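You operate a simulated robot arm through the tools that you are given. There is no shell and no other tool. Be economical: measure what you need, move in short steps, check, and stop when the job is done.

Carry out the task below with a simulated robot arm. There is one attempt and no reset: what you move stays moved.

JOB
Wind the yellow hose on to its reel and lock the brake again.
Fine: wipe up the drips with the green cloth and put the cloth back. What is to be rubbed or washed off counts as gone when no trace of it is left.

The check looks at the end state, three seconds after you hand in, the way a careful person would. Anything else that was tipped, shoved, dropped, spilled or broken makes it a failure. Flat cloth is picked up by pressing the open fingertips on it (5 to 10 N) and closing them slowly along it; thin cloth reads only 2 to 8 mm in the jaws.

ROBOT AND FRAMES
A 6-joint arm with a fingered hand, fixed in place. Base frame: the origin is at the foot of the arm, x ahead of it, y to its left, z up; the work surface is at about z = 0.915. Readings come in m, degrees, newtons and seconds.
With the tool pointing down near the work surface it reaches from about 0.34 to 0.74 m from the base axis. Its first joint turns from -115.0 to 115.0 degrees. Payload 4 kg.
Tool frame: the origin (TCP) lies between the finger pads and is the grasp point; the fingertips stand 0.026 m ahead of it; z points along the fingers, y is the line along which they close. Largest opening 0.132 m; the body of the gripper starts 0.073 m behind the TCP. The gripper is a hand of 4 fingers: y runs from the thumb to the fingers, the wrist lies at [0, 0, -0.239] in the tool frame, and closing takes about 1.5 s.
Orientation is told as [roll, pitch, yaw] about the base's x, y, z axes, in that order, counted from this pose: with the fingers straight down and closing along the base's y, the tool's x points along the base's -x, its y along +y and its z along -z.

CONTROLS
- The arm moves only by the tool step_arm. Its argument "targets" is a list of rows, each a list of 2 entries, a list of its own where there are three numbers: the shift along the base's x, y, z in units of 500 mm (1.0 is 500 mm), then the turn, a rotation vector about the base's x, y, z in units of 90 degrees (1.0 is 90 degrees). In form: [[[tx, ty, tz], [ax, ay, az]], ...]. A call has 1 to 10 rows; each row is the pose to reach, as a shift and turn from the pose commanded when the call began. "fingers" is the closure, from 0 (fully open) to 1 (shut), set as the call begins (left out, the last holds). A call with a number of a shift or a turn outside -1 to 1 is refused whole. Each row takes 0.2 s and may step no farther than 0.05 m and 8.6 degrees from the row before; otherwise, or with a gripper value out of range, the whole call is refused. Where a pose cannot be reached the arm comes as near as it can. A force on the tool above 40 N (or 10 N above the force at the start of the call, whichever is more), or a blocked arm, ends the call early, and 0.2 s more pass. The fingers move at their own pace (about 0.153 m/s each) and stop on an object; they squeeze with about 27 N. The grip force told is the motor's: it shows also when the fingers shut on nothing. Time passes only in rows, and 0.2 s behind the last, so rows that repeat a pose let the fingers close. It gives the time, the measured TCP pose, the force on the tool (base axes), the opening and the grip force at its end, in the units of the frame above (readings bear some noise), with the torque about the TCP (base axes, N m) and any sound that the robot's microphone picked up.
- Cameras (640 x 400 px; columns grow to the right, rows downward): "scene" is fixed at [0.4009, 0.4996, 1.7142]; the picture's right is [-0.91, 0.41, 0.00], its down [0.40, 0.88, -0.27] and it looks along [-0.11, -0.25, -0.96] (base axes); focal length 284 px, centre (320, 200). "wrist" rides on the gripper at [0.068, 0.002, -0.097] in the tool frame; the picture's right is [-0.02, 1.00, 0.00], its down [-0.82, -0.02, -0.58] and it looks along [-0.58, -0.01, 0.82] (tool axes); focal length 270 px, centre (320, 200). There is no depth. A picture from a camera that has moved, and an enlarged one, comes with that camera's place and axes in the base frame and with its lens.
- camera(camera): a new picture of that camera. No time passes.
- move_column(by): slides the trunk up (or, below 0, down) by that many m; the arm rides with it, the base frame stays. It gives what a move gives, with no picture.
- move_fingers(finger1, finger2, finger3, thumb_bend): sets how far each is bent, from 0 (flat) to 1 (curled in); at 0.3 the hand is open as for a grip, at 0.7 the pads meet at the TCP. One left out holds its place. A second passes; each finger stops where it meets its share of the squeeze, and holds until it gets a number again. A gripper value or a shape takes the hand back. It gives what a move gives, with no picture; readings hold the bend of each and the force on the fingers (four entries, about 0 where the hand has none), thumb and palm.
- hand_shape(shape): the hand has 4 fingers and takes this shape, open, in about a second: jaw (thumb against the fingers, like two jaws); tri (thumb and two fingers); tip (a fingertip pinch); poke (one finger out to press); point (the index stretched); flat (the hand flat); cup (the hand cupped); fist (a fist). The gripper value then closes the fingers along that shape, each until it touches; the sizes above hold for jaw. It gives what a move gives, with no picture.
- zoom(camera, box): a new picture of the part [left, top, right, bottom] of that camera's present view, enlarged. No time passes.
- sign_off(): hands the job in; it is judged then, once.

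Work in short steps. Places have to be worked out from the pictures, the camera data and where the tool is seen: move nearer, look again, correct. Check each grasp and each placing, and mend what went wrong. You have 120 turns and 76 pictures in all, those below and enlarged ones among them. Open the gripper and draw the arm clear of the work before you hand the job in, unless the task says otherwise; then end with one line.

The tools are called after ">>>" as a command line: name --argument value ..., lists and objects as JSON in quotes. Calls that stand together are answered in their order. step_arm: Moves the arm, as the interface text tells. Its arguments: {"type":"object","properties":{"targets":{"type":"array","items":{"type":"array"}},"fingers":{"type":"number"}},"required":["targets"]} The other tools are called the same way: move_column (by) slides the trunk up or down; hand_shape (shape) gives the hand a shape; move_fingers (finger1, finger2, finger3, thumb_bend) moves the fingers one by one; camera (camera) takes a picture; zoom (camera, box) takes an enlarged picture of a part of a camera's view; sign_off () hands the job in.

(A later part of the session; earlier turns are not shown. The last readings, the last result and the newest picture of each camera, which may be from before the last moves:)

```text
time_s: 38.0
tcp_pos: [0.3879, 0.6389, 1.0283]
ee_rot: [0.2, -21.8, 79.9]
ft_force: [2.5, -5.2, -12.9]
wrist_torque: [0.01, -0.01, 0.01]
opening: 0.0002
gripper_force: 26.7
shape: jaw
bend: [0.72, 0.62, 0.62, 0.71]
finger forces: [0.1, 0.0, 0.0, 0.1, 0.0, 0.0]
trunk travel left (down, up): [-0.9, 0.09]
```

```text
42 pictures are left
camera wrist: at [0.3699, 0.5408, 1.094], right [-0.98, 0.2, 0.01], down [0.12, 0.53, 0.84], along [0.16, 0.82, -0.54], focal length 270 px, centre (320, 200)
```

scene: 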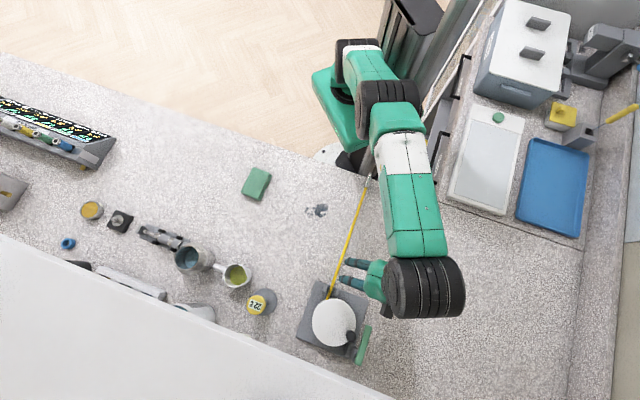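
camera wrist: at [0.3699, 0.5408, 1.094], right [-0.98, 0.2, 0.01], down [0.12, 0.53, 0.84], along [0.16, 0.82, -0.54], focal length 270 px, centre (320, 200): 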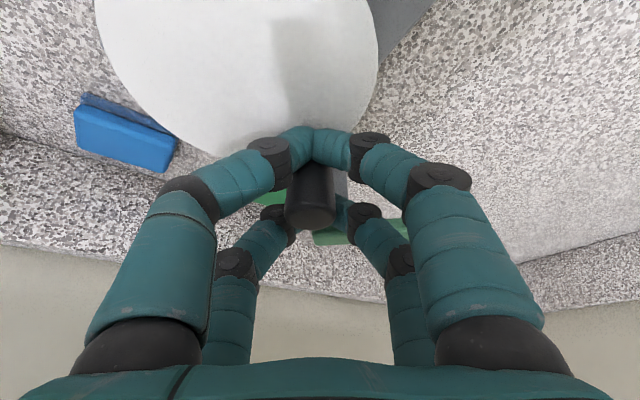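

The fingers met around the knob's neck, caging it between the two finger pairs. I start cranking counter-clockwise, 50° on the circle about (0.412, 0.599), radius 0.044.

>>> step_arm --targets '[[[-0.0123, -0.0089, 0], [0, 0, 0]], [[-0.023, -0.0201, 0], [0, 0, 0]], [[-0.0317, -0.0329, 0], [0, 0, 0]], [[-0.038, -0.047, 0], [0, 0, 0]], [[-0.0417, -0.062, 0], [0, 0, 0]]]'

>>> camera --camera "wrist"

>>> camera --camera "scene"

```text
time_s: 38.9
tcp_pos: [0.3755, 0.6312, 1.0359]
ee_rot: [-0.6, -23.5, 80.3]
ft_force: [8.5, 22.0, -8.4]
wrist_torque: [-0.06, 0.12, 0.33]
opening: 0.0001
gripper_force: 27.5
shape: jaw
bend: [0.72, 0.62, 0.56, 0.71]
finger forces: [0.0, 0.1, 0.2, 0.0, 0.0, 0.0]
trunk travel left (down, up): [-0.9, 0.09]
stopped in row 4: the force on the tool passed its limit at 45 N (the readings are from after the stop); the commanded pose is now the measured one
```

```text
41 pictures are left
camera wrist: at [0.3566, 0.5313, 1.098], right [-0.98, 0.2, 0.0], down [0.1, 0.51, 0.85], along [0.17, 0.84, -0.52], focal length 270 px, centre (320, 200)
```

wrist: 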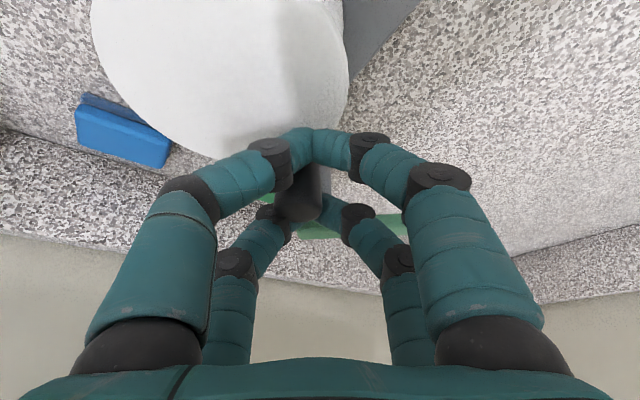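

```text
40 pictures are left
```

scene: 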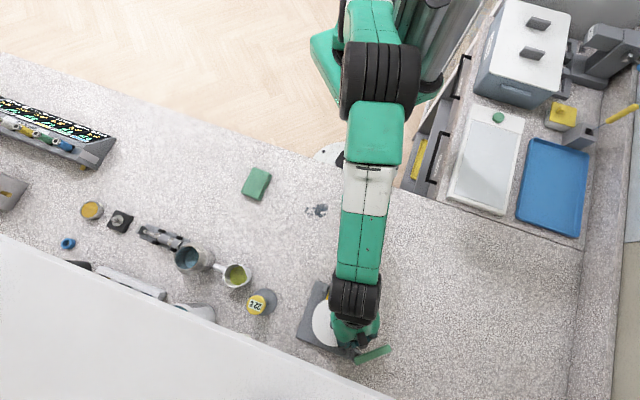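

The knob did not move (still ≈(0.388, 0.636)) although force rose to 45 N. I test the other direction briefly to learn whether the reel is locked both ways.

>>> step_arm --targets '[[[0.012, 0.007, -0.006], [0, 0, 0]], [[0.025, 0.014, -0.01], [0, 0, 0]], [[0.034, 0.02, -0.01], [0, 0, 0]], [[0.042, 0.025, -0.01], [0, 0, 0]], [[0.05, 0.028, -0.01], [0, 0, 0]]]'

>>> zoom --camera "wrist" --box '[200, 100, 440, 280]'

```text
time_s: 40.1
tcp_pos: [0.4003, 0.6402, 1.0314]
ee_rot: [-0.4, -23.1, 80.1]
ft_force: [-0.5, -3.7, 0.7]
wrist_torque: [-0.08, 0.0, -0.03]
opening: 0.0
gripper_force: 26.7
shape: jaw
bend: [0.72, 0.62, 0.57, 0.71]
finger forces: [0.0, 0.0, 0.0, 0.0, 0.1, 0.0]
trunk travel left (down, up): [-0.9, 0.09]
```

```text
2.22 times, centred on (320, 190) of wrist
camera zoom: at [0.3808, 0.5404, 1.0939], right [-0.98, 0.2, 0.0], down [0.11, 0.51, 0.85], along [0.17, 0.84, -0.52], focal length 601 px, centre (320, 222)
```

zoom: 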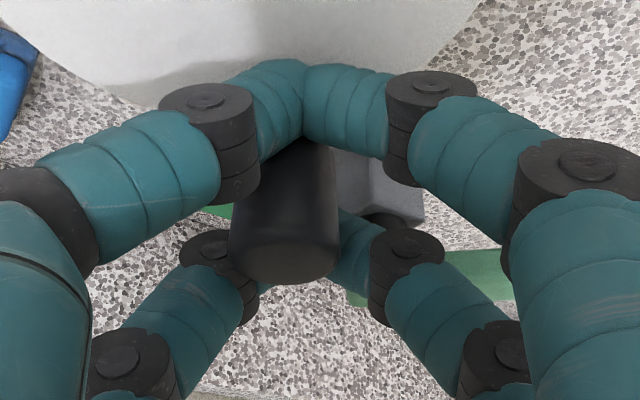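

The knob followed freely clockwise (force ~4 N). I turn 50° further that way and look at what the hose does.

>>> step_arm --targets '[[[0.0151, 0.0029, 0], [0, 0, 0]], [[0.0304, 0.0032, 0], [0, 0, 0]], [[0.0456, 0.0008, 0], [0, 0, 0]], [[0.0601, -0.0042, 0], [0, 0, 0]], [[0.0735, -0.0116, 0], [0, 0, 0]]]'

>>> camera --camera "scene"

>>> zoom --camera "wrist" --box '[200, 100, 440, 280]'

```text
time_s: 41.3
tcp_pos: [0.4311, 0.6335, 1.0315]
ee_rot: [-0.3, -22.9, 80.2]
ft_force: [-24.0, -19.0, -7.3]
wrist_torque: [-0.23, 0.37, -0.34]
opening: 0.0
gripper_force: 26.9
shape: jaw
bend: [0.72, 0.62, 0.57, 0.74]
finger forces: [0.1, 0.1, 0.0, 0.1, 0.1, 0.0]
trunk travel left (down, up): [-0.9, 0.09]
```

```text
38 pictures are left
```

scene: 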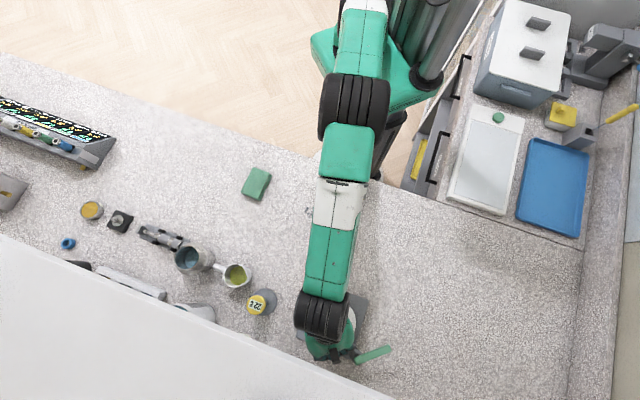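

```text
2.22 times, centred on (320, 190) of wrist
camera zoom: at [0.4128, 0.5338, 1.0945], right [-0.98, 0.19, 0.01], down [0.11, 0.52, 0.85], along [0.16, 0.83, -0.53], focal length 601 px, centre (320, 222)
```

zoom: 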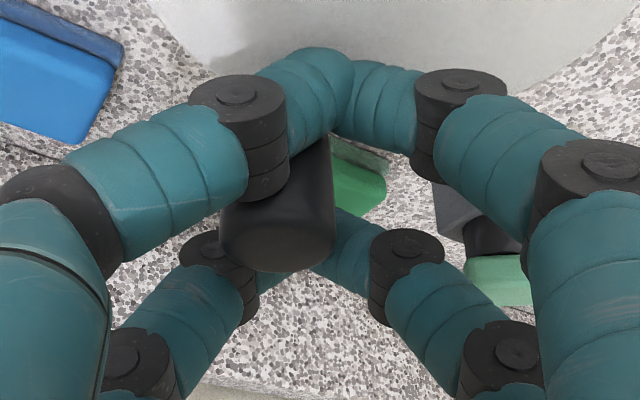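

About 60° turned clockwise, with mostly radial force. I check the nozzle end in the scene view.

>>> zoom --camera "scene" --box '[330, 150, 410, 330]'

```text
2.22 times, centred on (370, 240) of scene
camera zoom: at [0.4009, 0.4996, 1.7142], right [-0.91, 0.41, 0.0], down [0.4, 0.88, -0.27], along [-0.11, -0.25, -0.96], focal length 632 px, centre (209, 111)
```

zoom: 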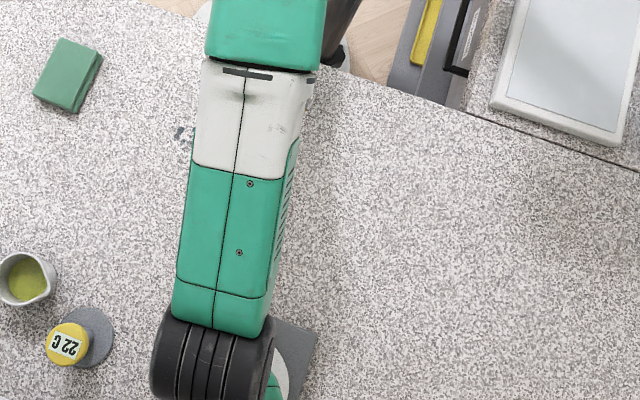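

The arm hides the hose, so I open, rise, and swing aside to look.

>>> step_arm --targets '[[[0, 0, 0], [0, 0, 0]], [[0, 0, 0], [0, 0, 0]], [[0, 0, 0.06], [0, 0, 0]], [[0, 0, 0.14], [0, 0, 0]], [[-0.08, 0, 0.16], [0, 0, 0]], [[-0.16, 0, 0.16], [0, 0, 0]], [[-0.24, 0, 0.16], [0, 0, 0]], [[-0.33, -0.0, 0.16], [0, 0, 0]]]' --fingers 0.5

>>> camera --camera "scene"

```text
time_s: 43.1
tcp_pos: [0.2705, 0.6328, 1.1103]
ee_rot: [-0.5, -23.2, 80.2]
ft_force: [0.8, 0.6, -0.2]
wrist_torque: [0.01, -0.03, 0.0]
opening: 0.0657
gripper_force: 0.1
shape: jaw
bend: [0.73, 0.73, 0.73, 0.7]
finger forces: [0.0, 0.0, 0.1, 0.0, 0.1, 0.0]
trunk travel left (down, up): [-0.9, 0.09]
```

```text
35 pictures are left
```

scene: 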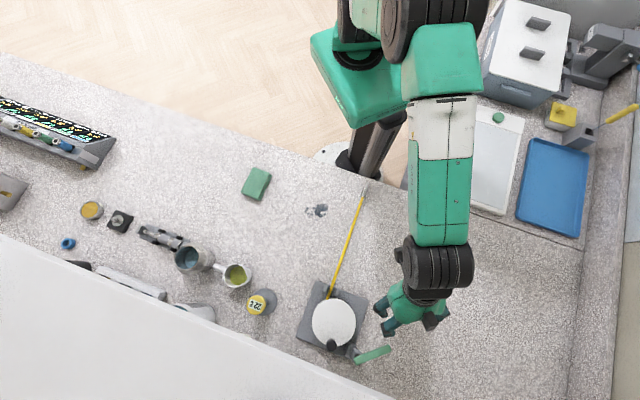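

Clockwise winds: the nozzle has moved from (368,180) to (363,190) px. The knob is now at about (0.438, 0.634); I go back to it, lower and close.

>>> step_arm --targets '[[[0.09, 0, 0], [0, 0, 0]], [[0.18, 0, 0], [0, 0, 0]], [[0.26, 0, 0], [0, 0, 0]], [[0.332, 0.0, 0], [0, 0, 0]], [[0.332, 0.0, -0.08], [0, 0, 0]], [[0.332, 0, -0.156], [0, 0, 0]]]' --fingers 0.55

>>> step_arm --targets '[[[0, 0, 0], [0, 0, 0]], [[0, 0, 0], [0, 0, 0]], [[0, 0, 0], [0, 0, 0]], [[0, 0, 0], [0, 0, 0]], [[0, 0, 0], [0, 0, 0]]]' --fingers 1.0

>>> zoom --camera "wrist" --box '[180, 80, 460, 300]'

```text
time_s: 44.5
tcp_pos: [0.4381, 0.6369, 1.0347]
ee_rot: [-0.5, -23.2, 80.2]
ft_force: [0.6, -0.1, 0.1]
wrist_torque: [0.03, 0.0, 0.01]
opening: 0.0599
gripper_force: 0.1
shape: jaw
bend: [0.73, 0.73, 0.73, 0.7]
finger forces: [0.0, 0.0, 0.1, 0.0, 0.0, 0.1]
trunk travel left (down, up): [-0.9, 0.09]
```

```text
time_s: 45.7
tcp_pos: [0.4348, 0.6355, 1.0314]
ee_rot: [-0.3, -22.5, 80.2]
ft_force: [-9.6, -16.7, -21.5]
wrist_torque: [-0.17, 0.12, 0.06]
opening: 0.0003
gripper_force: 27.1
shape: jaw
bend: [0.72, 0.62, 0.62, 0.74]
finger forces: [30.5, 0.1, 0.1, 0.0, 0.0, 0.0]
trunk travel left (down, up): [-0.9, 0.09]
```

```text
1.82 times, centred on (320, 190) of wrist
camera zoom: at [0.4161, 0.5354, 1.0946], right [-0.98, 0.2, 0.01], down [0.11, 0.52, 0.85], along [0.16, 0.83, -0.53], focal length 491 px, centre (320, 218)
```

zoom: 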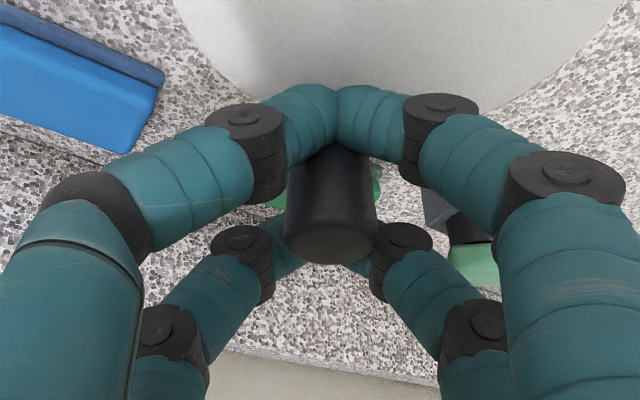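

Caged again. I crank clockwise about 70° around centre (0.411, 0.598) with radius 0.042.

>>> step_arm --targets '[[[0.0074, -0.0166, 0], [0, 0, 0]], [[0.0182, -0.0304, 0], [0, 0, 0]], [[0.026, -0.0462, 0], [0, 0, 0]], [[0.0302, -0.0634, 0], [0, 0, 0]], [[0.0308, -0.0808, 0], [0, 0, 0]], [[0.0278, -0.0982, 0], [0, 0, 0]]]'

>>> zoom --camera "wrist" --box '[180, 80, 460, 300]'

```text
time_s: 47.1
tcp_pos: [0.4508, 0.5865, 1.0354]
ee_rot: [-0.5, -23.3, 80.2]
ft_force: [-0.6, -0.2, -0.1]
wrist_torque: [-0.02, 0.07, 0.04]
opening: 0.0
gripper_force: 27.3
shape: jaw
bend: [0.72, 0.61, 0.62, 0.74]
finger forces: [0.1, 0.0, 0.1, 0.1, 0.0, 0.1]
trunk travel left (down, up): [-0.9, 0.09]
```

```text
1.82 times, centred on (320, 190) of wrist
camera zoom: at [0.4313, 0.4862, 1.0977], right [-0.98, 0.2, 0.0], down [0.1, 0.51, 0.85], along [0.17, 0.84, -0.52], focal length 491 px, centre (320, 218)
```

zoom: 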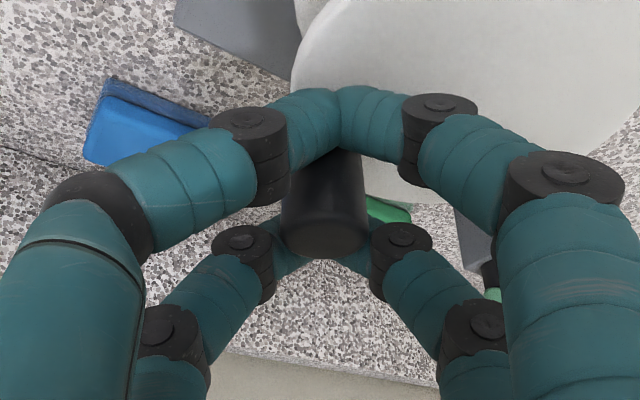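

Smooth and almost force-free. I go on 150° clockwise.

>>> step_arm --targets '[[[-0.0087, -0.0201, 0], [0, 0, 0]], [[-0.0224, -0.0373, 0], [0, 0, 0]], [[-0.04, -0.0503, 0], [0, 0, 0]], [[-0.0604, -0.0584, 0], [0, 0, 0]], [[-0.0822, -0.0608, 0], [0, 0, 0]], [[-0.1039, -0.0576, 0], [0, 0, 0]], [[-0.124, -0.0489, 0], [0, 0, 0]], [[-0.1412, -0.0352, 0], [0, 0, 0]], [[-0.1542, -0.0176, 0], [0, 0, 0]], [[-0.1623, 0.0028, 0], [0, 0, 0]]]'

>>> camera --camera "wrist"

```text
time_s: 49.2
tcp_pos: [0.365, 0.574, 1.0296]
ee_rot: [0.3, -21.9, 79.9]
ft_force: [-14.8, -20.9, 2.7]
wrist_torque: [-0.02, -0.04, -0.56]
opening: 0.0
gripper_force: 27.3
shape: jaw
bend: [0.72, 0.61, 0.62, 0.77]
finger forces: [0.0, 0.0, 0.4, 0.0, 25.7, 0.1]
trunk travel left (down, up): [-0.9, 0.09]
stopped in row 10: the force on the tool passed its limit at 46 N (the readings are from after the stop); the commanded pose is now the measured one
```

```text
32 pictures are left
camera wrist: at [0.3471, 0.4748, 1.0942], right [-0.98, 0.2, 0.01], down [0.12, 0.53, 0.84], along [0.16, 0.83, -0.54], focal length 270 px, centre (320, 200)
```

wrist: 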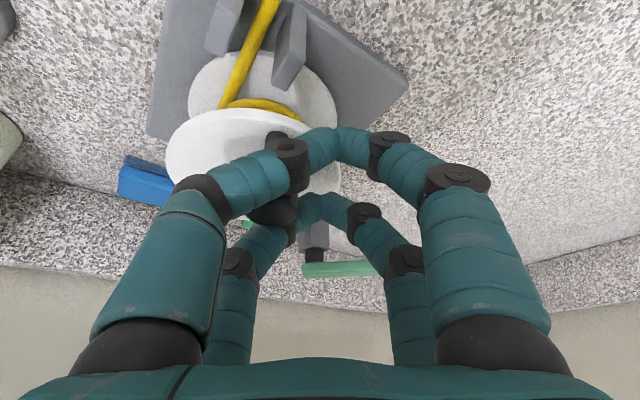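

The knob slipped out sideways through the slot between the finger pairs. I back off, rise, and reopen; next I'll squeeze it with the forward finger pair instead.

>>> step_arm --targets '[[[-0.02, -0.03, 0], [0, 0, 0]], [[-0.03, -0.03, 0.06], [0, 0, 0]], [[-0.03, -0.03, 0.14], [0, 0, 0]], [[0, -0.06, 0.16], [0, 0, 0]], [[0.02, -0.08, 0.16], [0, 0, 0]]]'

>>> step_arm --targets '[[[0, 0, 0], [0, 0, 0]], [[0, 0, 0], [0, 0, 0]], [[0, 0, 0], [0, 0, 0]]]' --fingers 0.55

>>> camera --camera "wrist"

```text
time_s: 50.4
tcp_pos: [0.3788, 0.5393, 1.11]
ee_rot: [0.1, -22.3, 79.9]
ft_force: [0.0, -0.1, -0.4]
wrist_torque: [0.01, 0.01, 0.01]
opening: 0.0
gripper_force: 27.0
shape: jaw
bend: [0.72, 0.61, 0.61, 0.75]
finger forces: [0.0, 0.1, 0.0, 0.0, 0.0, 0.0]
trunk travel left (down, up): [-0.9, 0.09]
```

```text
time_s: 51.2
tcp_pos: [0.3796, 0.5398, 1.1101]
ee_rot: [0.1, -22.3, 79.9]
ft_force: [0.1, -0.5, 0.1]
wrist_torque: [-0.01, 0.02, 0.03]
opening: 0.0586
gripper_force: 0.0
shape: jaw
bend: [0.73, 0.73, 0.73, 0.7]
finger forces: [0.0, 0.1, 0.0, 0.0, 0.1, 0.0]
trunk travel left (down, up): [-0.9, 0.09]
```

```text
31 pictures are left
camera wrist: at [0.3602, 0.4407, 1.1733], right [-0.98, 0.2, 0.01], down [0.11, 0.52, 0.84], along [0.16, 0.83, -0.54], focal length 270 px, centre (320, 200)
```

wrist: 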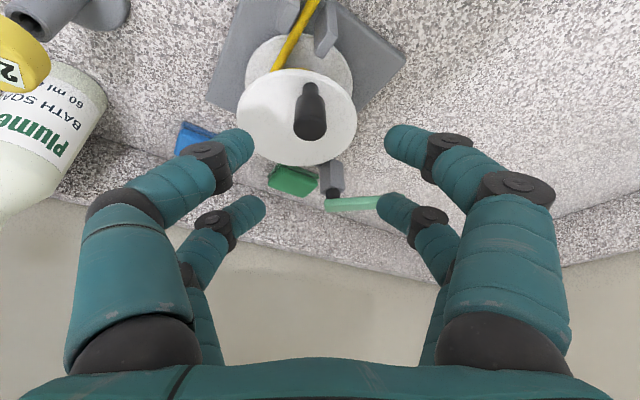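

Fitting the three knob positions gives centre (0.4125, 0.6005), radius 0.0425; the knob is now at (0.390, 0.565). I place the forward finger pair on it, TCP at (0.387, 0.547, 1.027), and squeeze.

>>> step_arm --targets '[[[0.015, 0.014, 0], [0, 0, 0]], [[0.015, 0.014, -0.08], [0, 0, 0]], [[0.015, 0.014, -0.166], [0, 0, 0]]]'

>>> step_arm --targets '[[[0, 0, 0], [0, 0, 0]], [[0, 0, 0], [0, 0, 0]], [[0, 0, 0], [0, 0, 0]], [[0, 0, 0], [0, 0, 0]], [[0, 0, 0], [0, 0, 0]]]' --fingers 1.0

>>> zoom --camera "wrist" --box '[180, 80, 460, 300]'

```text
time_s: 52.0
tcp_pos: [0.3857, 0.5485, 1.0255]
ee_rot: [0.0, -22.3, 80.0]
ft_force: [0.9, -0.2, -0.3]
wrist_torque: [0.0, 0.05, 0.01]
opening: 0.0588
gripper_force: 0.0
shape: jaw
bend: [0.73, 0.73, 0.73, 0.7]
finger forces: [0.0, 0.0, 0.1, 0.0, 0.0, 0.0]
trunk travel left (down, up): [-0.9, 0.09]
```

```text
time_s: 53.2
tcp_pos: [0.3866, 0.5506, 1.0252]
ee_rot: [0.2, -22.3, 80.0]
ft_force: [3.6, 7.8, -3.6]
wrist_torque: [-0.01, -0.08, 0.02]
opening: 0.0
gripper_force: 26.7
shape: jaw
bend: [0.62, 0.71, 0.72, 0.7]
finger forces: [0.0, 19.2, 22.9, 0.0, 0.0, 0.0]
trunk travel left (down, up): [-0.9, 0.09]
```

```text
1.82 times, centred on (320, 190) of wrist
camera zoom: at [0.3674, 0.4507, 1.0889], right [-0.98, 0.2, 0.01], down [0.11, 0.52, 0.84], along [0.16, 0.83, -0.54], focal length 491 px, centre (320, 218)
```

zoom: 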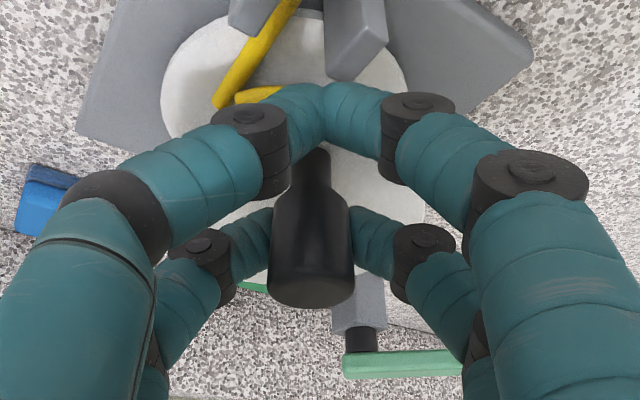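

The forward pair holds the knob (19 and 23 N). I crank on clockwise 84°.

>>> step_arm --targets '[[[-0.0133, 0.0111, 0], [0, 0, 0]], [[-0.024, 0.0248, 0], [0, 0, 0]], [[-0.0316, 0.0404, 0], [0, 0, 0]], [[-0.0358, 0.0573, 0], [0, 0, 0]], [[-0.0364, 0.0746, 0], [0, 0, 0]], [[-0.0334, 0.0917, 0], [0, 0, 0]], [[-0.0269, 0.1078, 0], [0, 0, 0]]]'

>>> zoom --camera "wrist" --box '[180, 80, 460, 300]'

```text
time_s: 54.8
tcp_pos: [0.3713, 0.602, 1.0299]
ee_rot: [-0.2, -22.5, 80.1]
ft_force: [-15.8, -1.1, 2.6]
wrist_torque: [0.06, 0.65, -0.05]
opening: 0.0002
gripper_force: 26.7
shape: jaw
bend: [0.6, 0.74, 0.73, 0.69]
finger forces: [0.0, 0.0, 0.0, 0.0, 0.0, 0.1]
trunk travel left (down, up): [-0.9, 0.09]
```

```text
1.82 times, centred on (320, 190) of wrist
camera zoom: at [0.352, 0.5027, 1.0924], right [-0.98, 0.19, 0.01], down [0.11, 0.52, 0.85], along [0.16, 0.83, -0.53], focal length 491 px, centre (320, 218)
```

zoom: 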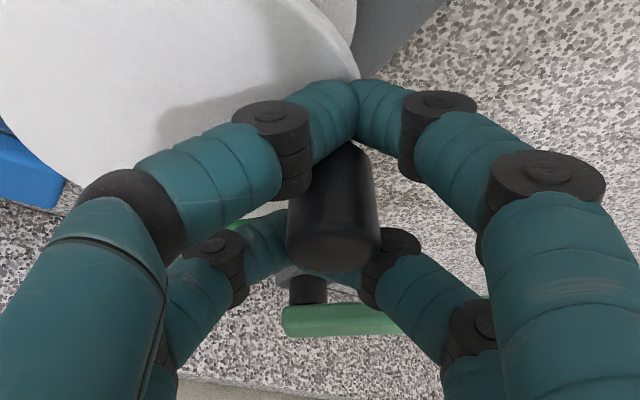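

The knob slid back into the slot but followed to θ≈165°. The slot handled this next arc well before, so I crank on across the far side.

>>> step_arm --targets '[[[0.002, 0.0284, 0], [0, 0, 0]], [[0.011, 0.0436, 0], [0, 0, 0]], [[0.0228, 0.0564, 0], [0, 0, 0]], [[0.0372, 0.0664, 0], [0, 0, 0]], [[0.0534, 0.0734, 0], [0, 0, 0]], [[0.0706, 0.0766, 0], [0, 0, 0]], [[0.0882, 0.0764, 0], [0, 0, 0]], [[0.1054, 0.0724, 0], [0, 0, 0]], [[0.1212, 0.065, 0], [0, 0, 0]], [[0.1352, 0.0544, 0], [0, 0, 0]]]'

>>> zoom --camera "wrist" --box '[180, 80, 460, 300]'

```text
time_s: 56.0
tcp_pos: [0.3903, 0.6414, 1.0302]
ee_rot: [0.6, -23.0, 79.9]
ft_force: [-19.6, 3.8, 4.9]
wrist_torque: [1.44, 0.79, -0.74]
opening: 0.0
gripper_force: 26.4
shape: jaw
bend: [0.56, 0.74, 0.73, 0.72]
finger forces: [73.9, 0.0, 0.0, 0.0, 51.8, 0.0]
trunk travel left (down, up): [-0.9, 0.09]
stopped in row 6: the force on the tool passed its limit at 41 N (the readings are from after the stop); the commanded pose is now the measured one
```

```text
1.82 times, centred on (320, 190) of wrist
camera zoom: at [0.3715, 0.5418, 1.093], right [-0.98, 0.19, 0.02], down [0.12, 0.51, 0.85], along [0.16, 0.84, -0.53], focal length 491 px, centre (320, 218)
```

zoom: 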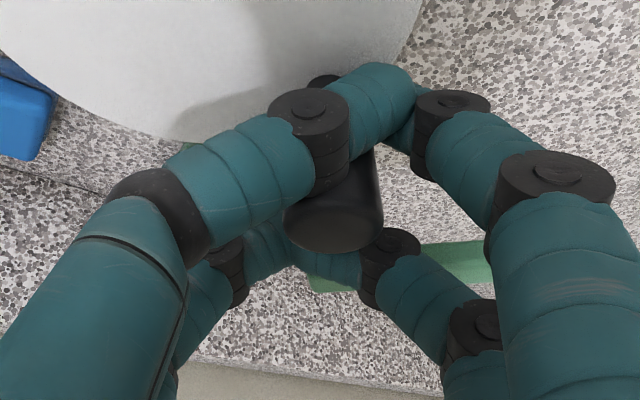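

The rear fingers crossed on the neck and jammed. I open, rise, and look; next I will cage the knob head with four half-closed fingers (opening ≈16 mm), which leaves no slot wide enough to slip through.

>>> step_arm --targets '[[[-0.006, -0.01, 0], [0, 0, 0]], [[-0.006, -0.01, 0], [0, 0, 0]], [[-0.006, -0.01, 0], [0, 0, 0]], [[-0.006, -0.01, 0.06], [0, 0, 0]], [[-0.006, -0.01, 0.12], [0, 0, 0]]]' --fingers 0.55

>>> camera --camera "wrist"

```text
time_s: 57.2
tcp_pos: [0.3907, 0.6341, 1.0901]
ee_rot: [0.4, -22.7, 79.9]
ft_force: [-0.6, -0.3, -0.2]
wrist_torque: [-0.03, 0.0, 0.0]
opening: 0.0592
gripper_force: 0.0
shape: jaw
bend: [0.73, 0.73, 0.73, 0.7]
finger forces: [0.0, 0.0, 0.1, 0.0, 0.0, 0.0]
trunk travel left (down, up): [-0.9, 0.09]
```

```text
27 pictures are left
camera wrist: at [0.3722, 0.5342, 1.153], right [-0.98, 0.2, 0.02], down [0.12, 0.52, 0.85], along [0.16, 0.83, -0.53], focal length 270 px, centre (320, 200)
```

wrist: 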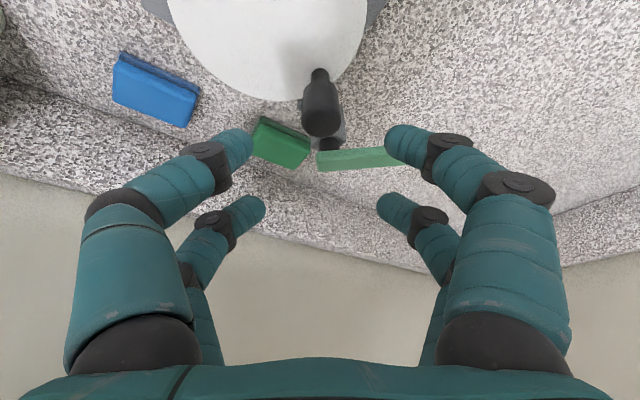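

Knob at (0.391, 0.639). I lower onto it and close to about 16 mm opening only.

>>> step_arm --targets '[[[0, 0.008, -0.04], [0, 0, 0]], [[0, 0.008, -0.08], [0, 0, 0]], [[0, 0.008, -0.118], [0, 0, 0]]]'

>>> step_arm --targets '[[[0, 0, 0], [0, 0, 0]], [[0, 0, 0], [0, 0, 0]], [[0, 0, 0], [0, 0, 0]], [[0, 0, 0], [0, 0, 0]]]' --fingers 0.87

>>> zoom --camera "wrist" --box '[180, 80, 460, 300]'

```text
time_s: 58.0
tcp_pos: [0.3912, 0.6393, 1.0284]
ee_rot: [0.4, -22.7, 79.9]
ft_force: [-0.7, -0.7, 0.3]
wrist_torque: [-0.02, -0.01, 0.01]
opening: 0.0595
gripper_force: 0.0
shape: jaw
bend: [0.73, 0.73, 0.73, 0.7]
finger forces: [0.0, 0.1, 0.0, 0.1, 0.0, 0.0]
trunk travel left (down, up): [-0.9, 0.09]
```

```text
time_s: 59.0
tcp_pos: [0.39, 0.6385, 1.0282]
ee_rot: [0.4, -22.7, 79.9]
ft_force: [-5.3, -2.4, -2.9]
wrist_torque: [0.04, 0.48, -0.19]
opening: 0.0001
gripper_force: 27.4
shape: jaw
bend: [0.72, 0.62, 0.62, 0.71]
finger forces: [23.7, 0.0, 0.1, 0.1, 20.4, 0.0]
trunk travel left (down, up): [-0.9, 0.09]
```

```text
1.82 times, centred on (320, 190) of wrist
camera zoom: at [0.3719, 0.5393, 1.0913], right [-0.98, 0.2, 0.02], down [0.12, 0.52, 0.85], along [0.16, 0.83, -0.53], focal length 491 px, centre (320, 218)
```

zoom: 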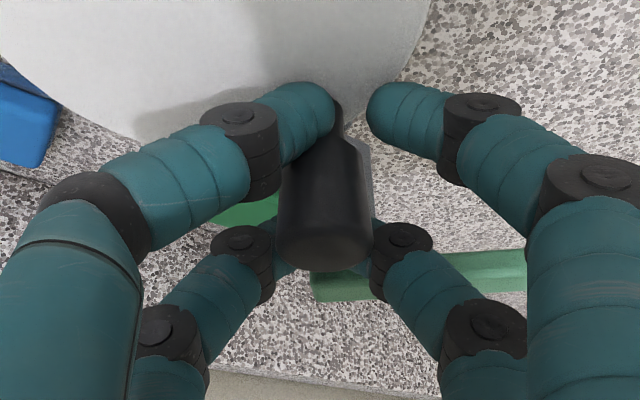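

The rear pair (finger 1 and thumb, 20–24 N) now pinches the knob with the forward pair closed ahead of it. I crank on clockwise 120°.

>>> step_arm --targets '[[[0.0162, 0.0069, 0], [0, 0, 0]], [[0.0334, 0.0102, 0], [0, 0, 0]], [[0.051, 0.0099, 0], [0, 0, 0]], [[0.0681, 0.006, 0], [0, 0, 0]], [[0.084, -0.0015, 0], [0, 0, 0]], [[0.098, -0.012, 0], [0, 0, 0]], [[0.1095, -0.0253, 0], [0, 0, 0]], [[0.118, -0.0406, 0], [0, 0, 0]], [[0.1232, -0.0574, 0], [0, 0, 0]], [[0.1247, -0.0749, 0], [0, 0, 0]]]'

>>> zoom --camera "wrist" --box '[180, 80, 460, 300]'

```text
time_s: 60.1
tcp_pos: [0.4139, 0.6465, 1.0283]
ee_rot: [1.3, -22.9, 79.9]
ft_force: [-23.0, 8.7, -3.8]
wrist_torque: [0.93, 1.08, -0.98]
opening: 0.0001
gripper_force: 27.0
shape: jaw
bend: [0.67, 0.62, 0.62, 0.72]
finger forces: [53.3, 0.1, 0.1, 0.0, 32.9, 0.1]
trunk travel left (down, up): [-0.9, 0.09]
stopped in row 5: the force on the tool passed its limit at 42 N (the readings are from after the stop); the commanded pose is now the measured one
```

```text
1.82 times, centred on (320, 190) of wrist
camera zoom: at [0.3964, 0.5467, 1.0911], right [-0.98, 0.19, 0.03], down [0.13, 0.51, 0.85], along [0.15, 0.84, -0.53], focal length 491 px, centre (320, 218)
```

zoom: 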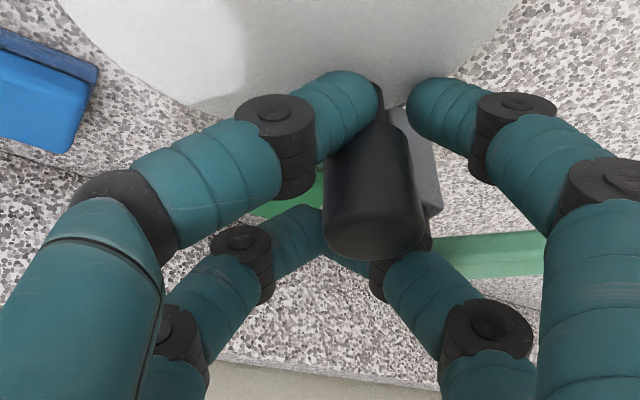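

Resistance is rising (≈20 N tangential), so I check the hose in the scene view.

>>> camera --camera "scene"

```text
24 pictures are left
```

scene: 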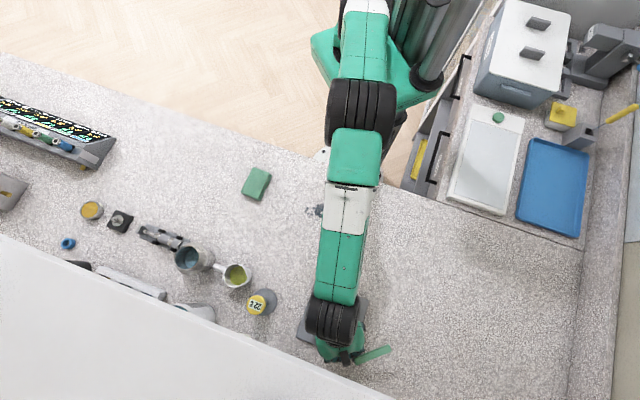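

The arm hides it. I release, rise and swing left to see how much hose is left.

>>> step_arm --targets '[[[-0.01, -0.01, 0], [0, 0, 0]], [[-0.01, -0.01, 0], [0, 0, 0]], [[-0.01, -0.01, 0.06], [0, 0, 0]], [[-0.01, -0.01, 0.14], [0, 0, 0]], [[-0.09, -0.0, 0.16], [0, 0, 0]], [[-0.17, 0, 0.16], [0, 0, 0]], [[-0.25, 0, 0.16], [0, 0, 0]], [[-0.33, -0.0, 0.16], [0, 0, 0]]]' --fingers 0.5

>>> zoom --camera "scene" --box '[270, 160, 430, 380]'

```text
time_s: 61.9
tcp_pos: [0.2539, 0.6436, 1.1099]
ee_rot: [0.7, -23.0, 79.8]
ft_force: [0.6, 0.0, -0.2]
wrist_torque: [0.0, -0.03, -0.01]
opening: 0.0655
gripper_force: 0.0
shape: jaw
bend: [0.73, 0.73, 0.73, 0.7]
finger forces: [0.1, 0.1, 0.0, 0.1, 0.1, 0.1]
trunk travel left (down, up): [-0.9, 0.09]
```

```text
1.82 times, centred on (350, 270) of scene
camera zoom: at [0.4009, 0.4996, 1.7142], right [-0.91, 0.41, 0.0], down [0.4, 0.88, -0.27], along [-0.11, -0.25, -0.96], focal length 517 px, centre (266, 73)
```

zoom: 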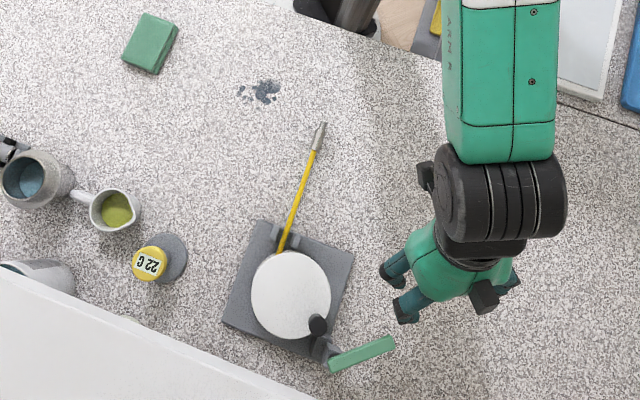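

The hose is now about half in (nozzle well up the bench side), the knob at ≈(0.397, 0.638). I regrasp slightly higher (TCP z≈1.037), as in the first, smooth lap.

>>> step_arm --targets '[[[0.09, -0.003, 0], [0, 0, 0]], [[0.18, -0.007, 0], [0, 0, 0]], [[0.284, -0.01, 0], [0, 0, 0]], [[0.284, -0.01, -0.07], [0, 0, 0]], [[0.284, -0.01, -0.146], [0, 0, 0]]]' --fingers 0.55

>>> step_arm --targets '[[[0, 0, 0], [0, 0, 0]], [[0, 0, 0], [0, 0, 0]], [[0, 0, 0], [0, 0, 0]], [[0, 0, 0], [0, 0, 0]], [[0, 0, 0], [0, 0, 0]]]' --fingers 1.0

>>> zoom --camera "wrist" --box '[180, 80, 460, 300]'

```text
refused: row 3 steps farther than a row can; nothing moved
```

```text
time_s: 63.1
tcp_pos: [0.2547, 0.6434, 1.1085]
ee_rot: [0.8, -23.0, 79.8]
ft_force: [0.4, -0.5, -0.1]
wrist_torque: [0.04, -0.02, 0.03]
opening: 0.0
gripper_force: 27.1
shape: jaw
bend: [0.63, 0.64, 0.64, 0.7]
finger forces: [0.0, 0.0, 0.0, 0.1, 0.0, 0.1]
trunk travel left (down, up): [-0.9, 0.09]
```

```text
1.82 times, centred on (320, 190) of wrist
camera zoom: at [0.2359, 0.5434, 1.1724], right [-0.98, 0.19, 0.02], down [0.12, 0.51, 0.85], along [0.15, 0.84, -0.53], focal length 491 px, centre (320, 218)
```

zoom: 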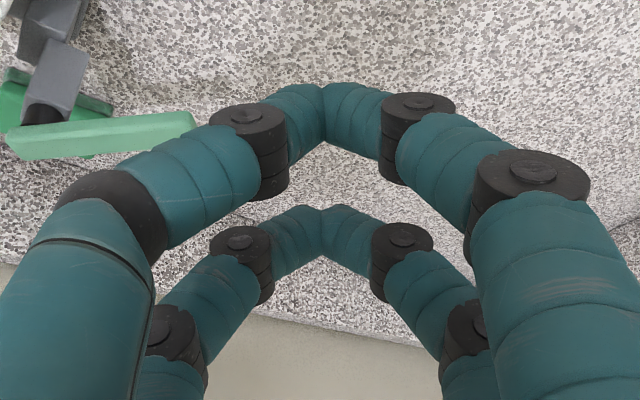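

One row was too long; I repeat it in shorter rows.

>>> step_arm --targets '[[[0, 0, 0], [0, 0, 0]], [[0.09, -0.003, 0], [0, 0, 0]], [[0.18, -0.007, 0], [0, 0, 0]], [[0.25, -0.01, 0], [0, 0, 0]], [[0.284, -0.01, 0], [0, 0, 0]], [[0.284, -0.01, -0.07], [0, 0, 0]], [[0.284, -0.01, -0.144], [0, 0, 0]]]' --fingers 0.55

>>> step_arm --targets '[[[0, 0, 0], [0, 0, 0]], [[0, 0, 0], [0, 0, 0]], [[0, 0, 0], [0, 0, 0]], [[0, 0, 0], [0, 0, 0]], [[0, 0, 0], [0, 0, 0]]]' --fingers 1.0

>>> zoom --camera "wrist" --box '[180, 80, 460, 300]'

```text
time_s: 64.7
tcp_pos: [0.3984, 0.6393, 1.0365]
ee_rot: [0.9, -23.0, 79.8]
ft_force: [-0.2, -0.2, 0.0]
wrist_torque: [0.0, -0.01, -0.01]
opening: 0.0587
gripper_force: 0.0
shape: jaw
bend: [0.73, 0.73, 0.73, 0.7]
finger forces: [0.0, 0.1, 0.0, 0.1, 0.0, 0.0]
trunk travel left (down, up): [-0.9, 0.09]
```

```text
time_s: 65.9
tcp_pos: [0.3982, 0.6372, 1.0378]
ee_rot: [0.9, -22.9, 79.8]
ft_force: [3.2, -7.0, -2.3]
wrist_torque: [-0.17, -0.05, 0.08]
opening: 0.0
gripper_force: 27.1
shape: jaw
bend: [0.73, 0.62, 0.62, 0.72]
finger forces: [0.0, 0.1, 0.0, 0.0, 0.0, 0.0]
trunk travel left (down, up): [-0.9, 0.09]
```

```text
1.82 times, centred on (320, 190) of wrist
camera zoom: at [0.3805, 0.5377, 1.0992], right [-0.98, 0.19, 0.02], down [0.12, 0.51, 0.85], along [0.15, 0.84, -0.53], focal length 491 px, centre (320, 218)
```

zoom: 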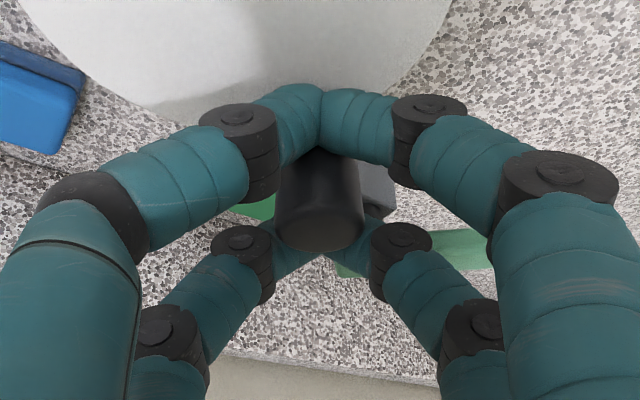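

Clean cage. I crank clockwise about 108°.

>>> step_arm --targets '[[[0.0139, 0.0045, 0], [0, 0, 0]], [[0.0284, 0.0066, 0], [0, 0, 0]], [[0.0431, 0.006, 0], [0, 0, 0]], [[0.0574, 0.003, 0], [0, 0, 0]], [[0.0709, -0.0025, 0], [0, 0, 0]], [[0.0834, -0.0102, 0], [0, 0, 0]], [[0.0943, -0.02, 0], [0, 0, 0]], [[0.1048, -0.0341, 0], [0, 0, 0]], [[0.1122, -0.05, 0], [0, 0, 0]], [[0.1165, -0.07, 0], [0, 0, 0]]]'

```text
time_s: 68.1
tcp_pos: [0.4566, 0.6044, 1.0391]
ee_rot: [0.7, -23.2, 79.7]
ft_force: [-4.2, 2.5, -2.6]
wrist_torque: [-0.1, 0.14, -0.09]
opening: 0.0002
gripper_force: 26.9
shape: jaw
bend: [0.73, 0.62, 0.62, 0.72]
finger forces: [0.0, 0.1, 0.0, 0.0, 0.1, 0.1]
trunk travel left (down, up): [-0.9, 0.09]
```

Smooth again (≈5 N). I crank another 120° round the near side.

>>> step_arm --targets '[[[-0.0003, -0.0176, 0], [0, 0, 0]], [[-0.0043, -0.0347, 0], [0, 0, 0]], [[-0.0117, -0.0506, 0], [0, 0, 0]], [[-0.0222, -0.0646, 0], [0, 0, 0]], [[-0.0355, -0.0761, 0], [0, 0, 0]], [[-0.0509, -0.0846, 0], [0, 0, 0]], [[-0.0677, -0.0898, 0], [0, 0, 0]], [[-0.0852, -0.0913, 0], [0, 0, 0]], [[-0.1026, -0.0892, 0], [0, 0, 0]], [[-0.1192, -0.0835, 0], [0, 0, 0]]]'

>>> camera --camera "wrist"

```text
time_s: 70.3
tcp_pos: [0.3959, 0.5618, 1.0375]
ee_rot: [0.8, -23.0, 79.8]
ft_force: [0.3, 0.1, -0.7]
wrist_torque: [0.02, 0.0, 0.02]
opening: 0.0001
gripper_force: 26.7
shape: jaw
bend: [0.73, 0.62, 0.62, 0.72]
finger forces: [0.0, 0.0, 0.7, 0.1, 0.2, 0.0]
trunk travel left (down, up): [-0.9, 0.09]
```

```text
20 pictures are left
camera wrist: at [0.3782, 0.4621, 1.1003], right [-0.98, 0.19, 0.02], down [0.12, 0.51, 0.85], along [0.15, 0.84, -0.53], focal length 270 px, centre (320, 200)
```

wrist: 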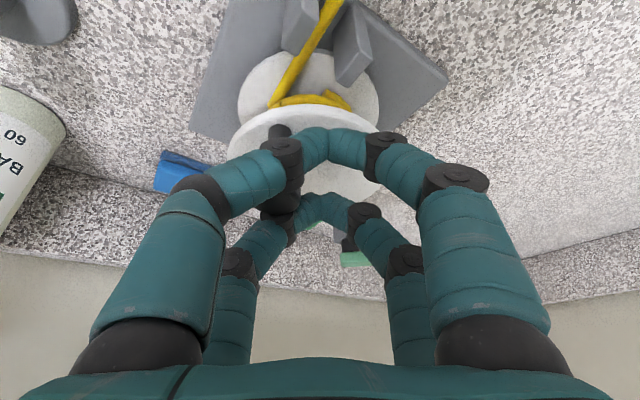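

The knob slid left in the slot again (now at ≈(0.4165, 0.560)). I open, rise, and pinch it with the forward pair as worked on this arc before.

>>> step_arm --targets '[[[0, 0, 0], [0, 0, 0]], [[0, 0, 0], [0, 0, 0]], [[0, 0, 0], [0, 0, 0]], [[0, 0, 0.06], [0, 0, 0]], [[0.0, 0.0, 0.12], [0, 0, 0]], [[0.035, -0.04, 0.12], [0, 0, 0]]]' --fingers 0.5

>>> camera --camera "wrist"

```text
time_s: 71.7
tcp_pos: [0.4148, 0.5395, 1.0981]
ee_rot: [0.9, -23.0, 79.8]
ft_force: [0.4, -0.4, -0.4]
wrist_torque: [0.0, 0.04, -0.02]
opening: 0.0655
gripper_force: 0.1
shape: jaw
bend: [0.73, 0.73, 0.73, 0.7]
finger forces: [0.0, 0.0, 0.1, 0.0, 0.0, 0.0]
trunk travel left (down, up): [-0.9, 0.09]
```

```text
19 pictures are left
camera wrist: at [0.3972, 0.4397, 1.1608], right [-0.98, 0.19, 0.02], down [0.12, 0.51, 0.85], along [0.15, 0.84, -0.53], focal length 270 px, centre (320, 200)
```

wrist: 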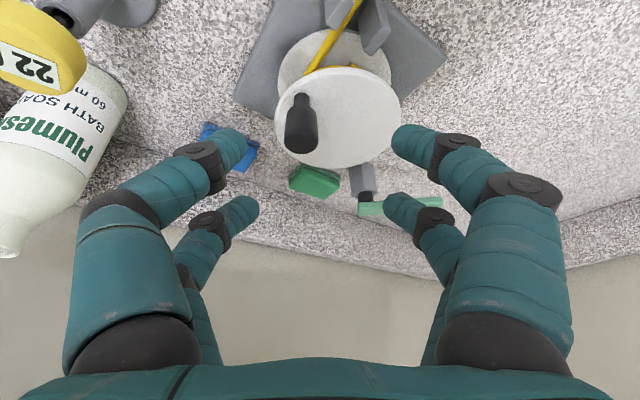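

Knob now at ≈(0.4305, 0.564). I set the forward pair over it and squeeze.

>>> step_arm --targets '[[[0.026, 0.012, 0], [0, 0, 0]], [[0.026, 0.012, -0.07], [0, 0, 0]], [[0.026, 0.012, -0.142], [0, 0, 0]]]'

>>> step_arm --targets '[[[0, 0, 0], [0, 0, 0]], [[0, 0, 0], [0, 0, 0]], [[0, 0, 0], [0, 0, 0]], [[0, 0, 0], [0, 0, 0]], [[0, 0, 0], [0, 0, 0]]]' --fingers 1.0

```text
time_s: 72.5
tcp_pos: [0.4275, 0.5512, 1.0252]
ee_rot: [0.8, -23.0, 79.8]
ft_force: [0.0, -0.8, 0.5]
wrist_torque: [0.0, -0.04, 0.01]
opening: 0.0654
gripper_force: 0.1
shape: jaw
bend: [0.73, 0.73, 0.73, 0.7]
finger forces: [0.0, 0.0, 0.0, 0.1, 0.1, 0.0]
trunk travel left (down, up): [-0.9, 0.09]
```

```text
time_s: 73.7
tcp_pos: [0.4269, 0.5509, 1.0262]
ee_rot: [0.8, -23.0, 79.9]
ft_force: [-3.3, 5.0, -4.9]
wrist_torque: [-0.27, 0.1, 0.1]
opening: 0.0001
gripper_force: 26.7
shape: jaw
bend: [0.62, 0.71, 0.72, 0.7]
finger forces: [0.0, 22.3, 19.1, 0.0, 0.0, 0.0]
trunk travel left (down, up): [-0.9, 0.09]
```

Held with 22/19 N by the forward pair. I crank 120° clockwise.

>>> step_arm --targets '[[[-0.0158, -0.0067, 0], [0, 0, 0]], [[-0.0326, -0.01, 0], [0, 0, 0]], [[-0.0498, -0.0097, 0], [0, 0, 0]], [[-0.0665, -0.0058, 0], [0, 0, 0]], [[-0.082, 0.0014, 0], [0, 0, 0]], [[-0.0957, 0.0117, 0], [0, 0, 0]], [[-0.1069, 0.0247, 0], [0, 0, 0]], [[-0.1152, 0.0397, 0], [0, 0, 0]], [[-0.1202, 0.0561, 0], [0, 0, 0]], [[-0.1217, 0.0732, 0], [0, 0, 0]]]'

>>> camera --camera "wrist"

>>> zoom --camera "scene" --box '[270, 160, 430, 380]'

```text
time_s: 75.9
tcp_pos: [0.3626, 0.5765, 1.0248]
ee_rot: [1.1, -22.3, 79.8]
ft_force: [-8.8, -34.4, -1.9]
wrist_torque: [-0.3, 0.11, -0.52]
opening: 0.0
gripper_force: 26.8
shape: jaw
bend: [0.62, 0.72, 0.73, 0.7]
finger forces: [0.0, 0.0, 0.0, 0.0, 59.9, 0.1]
trunk travel left (down, up): [-0.9, 0.09]
```

```text
18 pictures are left
camera wrist: at [0.3455, 0.4772, 1.0878], right [-0.98, 0.19, 0.03], down [0.13, 0.52, 0.84], along [0.15, 0.83, -0.54], focal length 270 px, centre (320, 200)
```

wrist: 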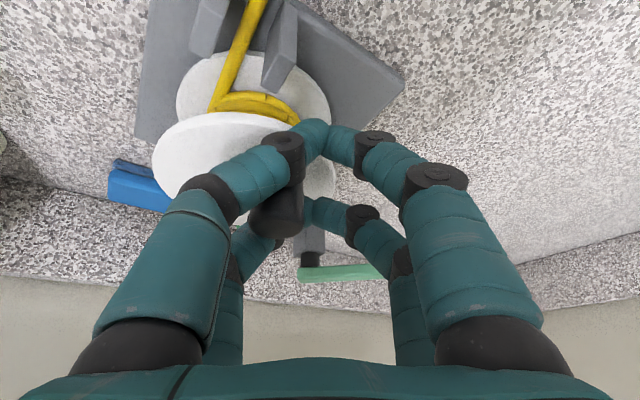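

```text
1.82 times, centred on (350, 270) of scene
camera zoom: at [0.4009, 0.4996, 1.7142], right [-0.91, 0.41, 0.0], down [0.4, 0.88, -0.27], along [-0.11, -0.25, -0.96], focal length 517 px, centre (266, 73)
```

zoom: 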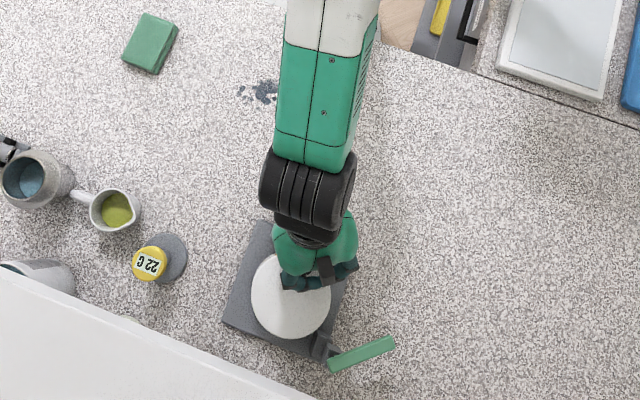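

The knob is at ≈(0.384, 0.569) and the thumb presses on its side. I open, back off and rise for another look at knob and hose.

>>> step_arm --targets '[[[-0.01, -0.03, 0], [0, 0, 0]], [[-0.01, -0.03, 0], [0, 0, 0]], [[-0.01, -0.03, 0.04], [0, 0, 0]], [[-0.01, -0.03, 0.12], [0, 0, 0]], [[0.03, -0.06, 0.16], [0, 0, 0]], [[0.04, -0.12, 0.2], [0, 0, 0]]]' --fingers 0.5

>>> camera --camera "wrist"

```text
time_s: 77.3
tcp_pos: [0.3823, 0.5239, 1.1282]
ee_rot: [0.8, -23.1, 79.8]
ft_force: [0.2, -0.4, -0.7]
wrist_torque: [0.0, 0.01, 0.01]
opening: 0.0656
gripper_force: 0.0
shape: jaw
bend: [0.73, 0.73, 0.73, 0.7]
finger forces: [0.0, 0.1, 0.0, 0.0, 0.1, 0.0]
trunk travel left (down, up): [-0.9, 0.09]
```

```text
16 pictures are left
camera wrist: at [0.3658, 0.4241, 1.1901], right [-0.98, 0.19, 0.02], down [0.12, 0.51, 0.85], along [0.15, 0.84, -0.53], focal length 270 px, centre (320, 200)
```

wrist: 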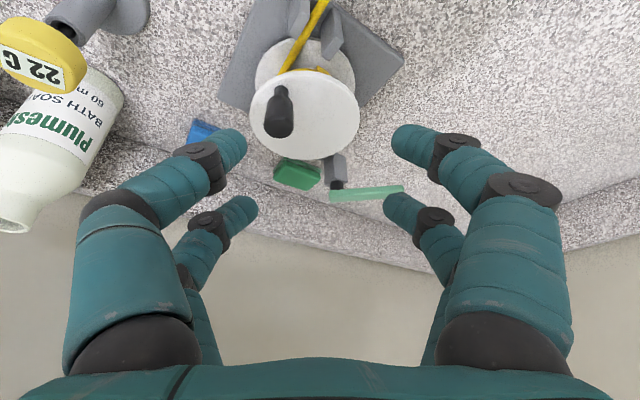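

The knob is at θ≈-80°; that last arc mostly slipped. I swing left to see how much hose remains.

>>> step_arm --targets '[[[-0.08, 0.03, 0], [0, 0, 0]], [[-0.16, 0.06, 0], [0, 0, 0]], [[-0.24, 0.1, 0], [0, 0, 0]], [[-0.28, 0.12, 0], [0, 0, 0]]]'

>>> zoom --camera "scene" --box '[290, 220, 400, 380]'

```text
time_s: 78.3
tcp_pos: [0.244, 0.5853, 1.1272]
ee_rot: [0.7, -23.0, 79.8]
ft_force: [-0.7, -1.3, 0.2]
wrist_torque: [0.02, -0.02, 0.02]
opening: 0.0657
gripper_force: 0.0
shape: jaw
bend: [0.73, 0.73, 0.73, 0.7]
finger forces: [0.1, 0.0, 0.1, 0.0, 0.0, 0.0]
trunk travel left (down, up): [-0.9, 0.09]
```

```text
2.50 times, centred on (345, 300) of scene
camera zoom: at [0.4009, 0.4996, 1.7142], right [-0.91, 0.41, 0.0], down [0.4, 0.88, -0.27], along [-0.11, -0.25, -0.96], focal length 711 px, centre (258, -50)
```

zoom: 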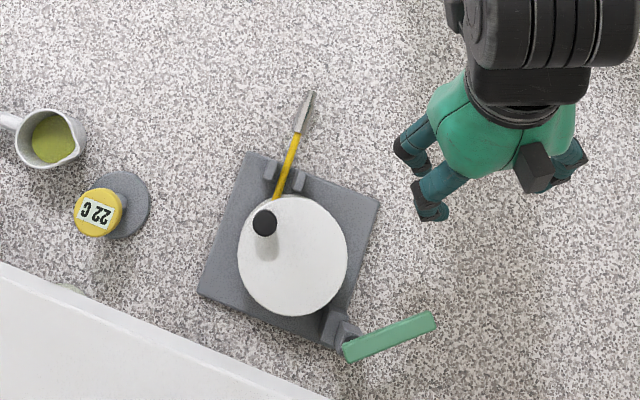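

About 5 cm of hose plus the nozzle remains, i.e. ~100° more. The cage holds along the finger direction only, so I turn the hand to yaw ≈135° (tilt 12°) to match the remaining arc's direction, above the knob at (0.4205, 0.5595).

>>> step_arm --targets '[[[0.044, -0.0065, 0], [-0.0231, -0.0248, 0.072]], [[0.088, -0.013, 0], [-0.0463, -0.0495, 0.144]], [[0.132, -0.0195, 0], [-0.0694, -0.0743, 0.216]], [[0.1765, -0.026, 0], [-0.0925, -0.099, 0.288]], [[0.2206, -0.0325, 0], [-0.1156, -0.1238, 0.36]], [[0.2648, -0.039, 0], [-0.1388, -0.1485, 0.432]], [[0.309, -0.0455, 0], [-0.1619, -0.1733, 0.504]], [[0.353, -0.052, -0.02], [-0.185, -0.198, 0.576]]]'

>>> camera --camera "wrist"

```text
time_s: 80.1
tcp_pos: [0.421, 0.5588, 1.1162]
ee_rot: [-10.9, -2.3, 135.2]
ft_force: [0.6, 0.1, -1.6]
wrist_torque: [-0.02, -0.03, 0.0]
opening: 0.0658
gripper_force: 0.0
shape: jaw
bend: [0.73, 0.73, 0.73, 0.7]
finger forces: [0.0, 0.0, 0.0, 0.0, 0.1, 0.1]
trunk travel left (down, up): [-0.9, 0.09]
```

```text
14 pictures are left
camera wrist: at [0.4593, 0.4928, 1.2076], right [-0.71, -0.67, -0.19], down [-0.63, 0.49, 0.6], along [-0.31, 0.55, -0.77], focal length 270 px, centre (320, 200)
```

wrist: 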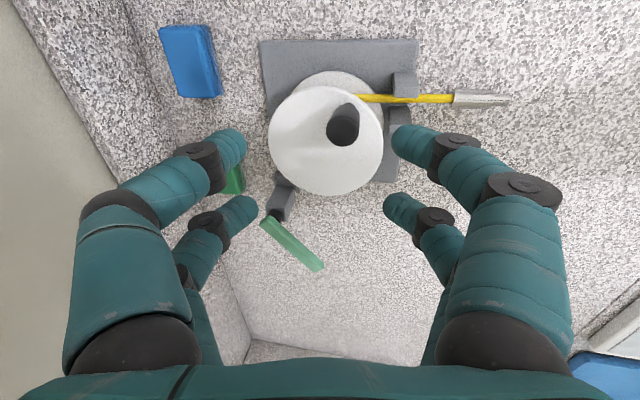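

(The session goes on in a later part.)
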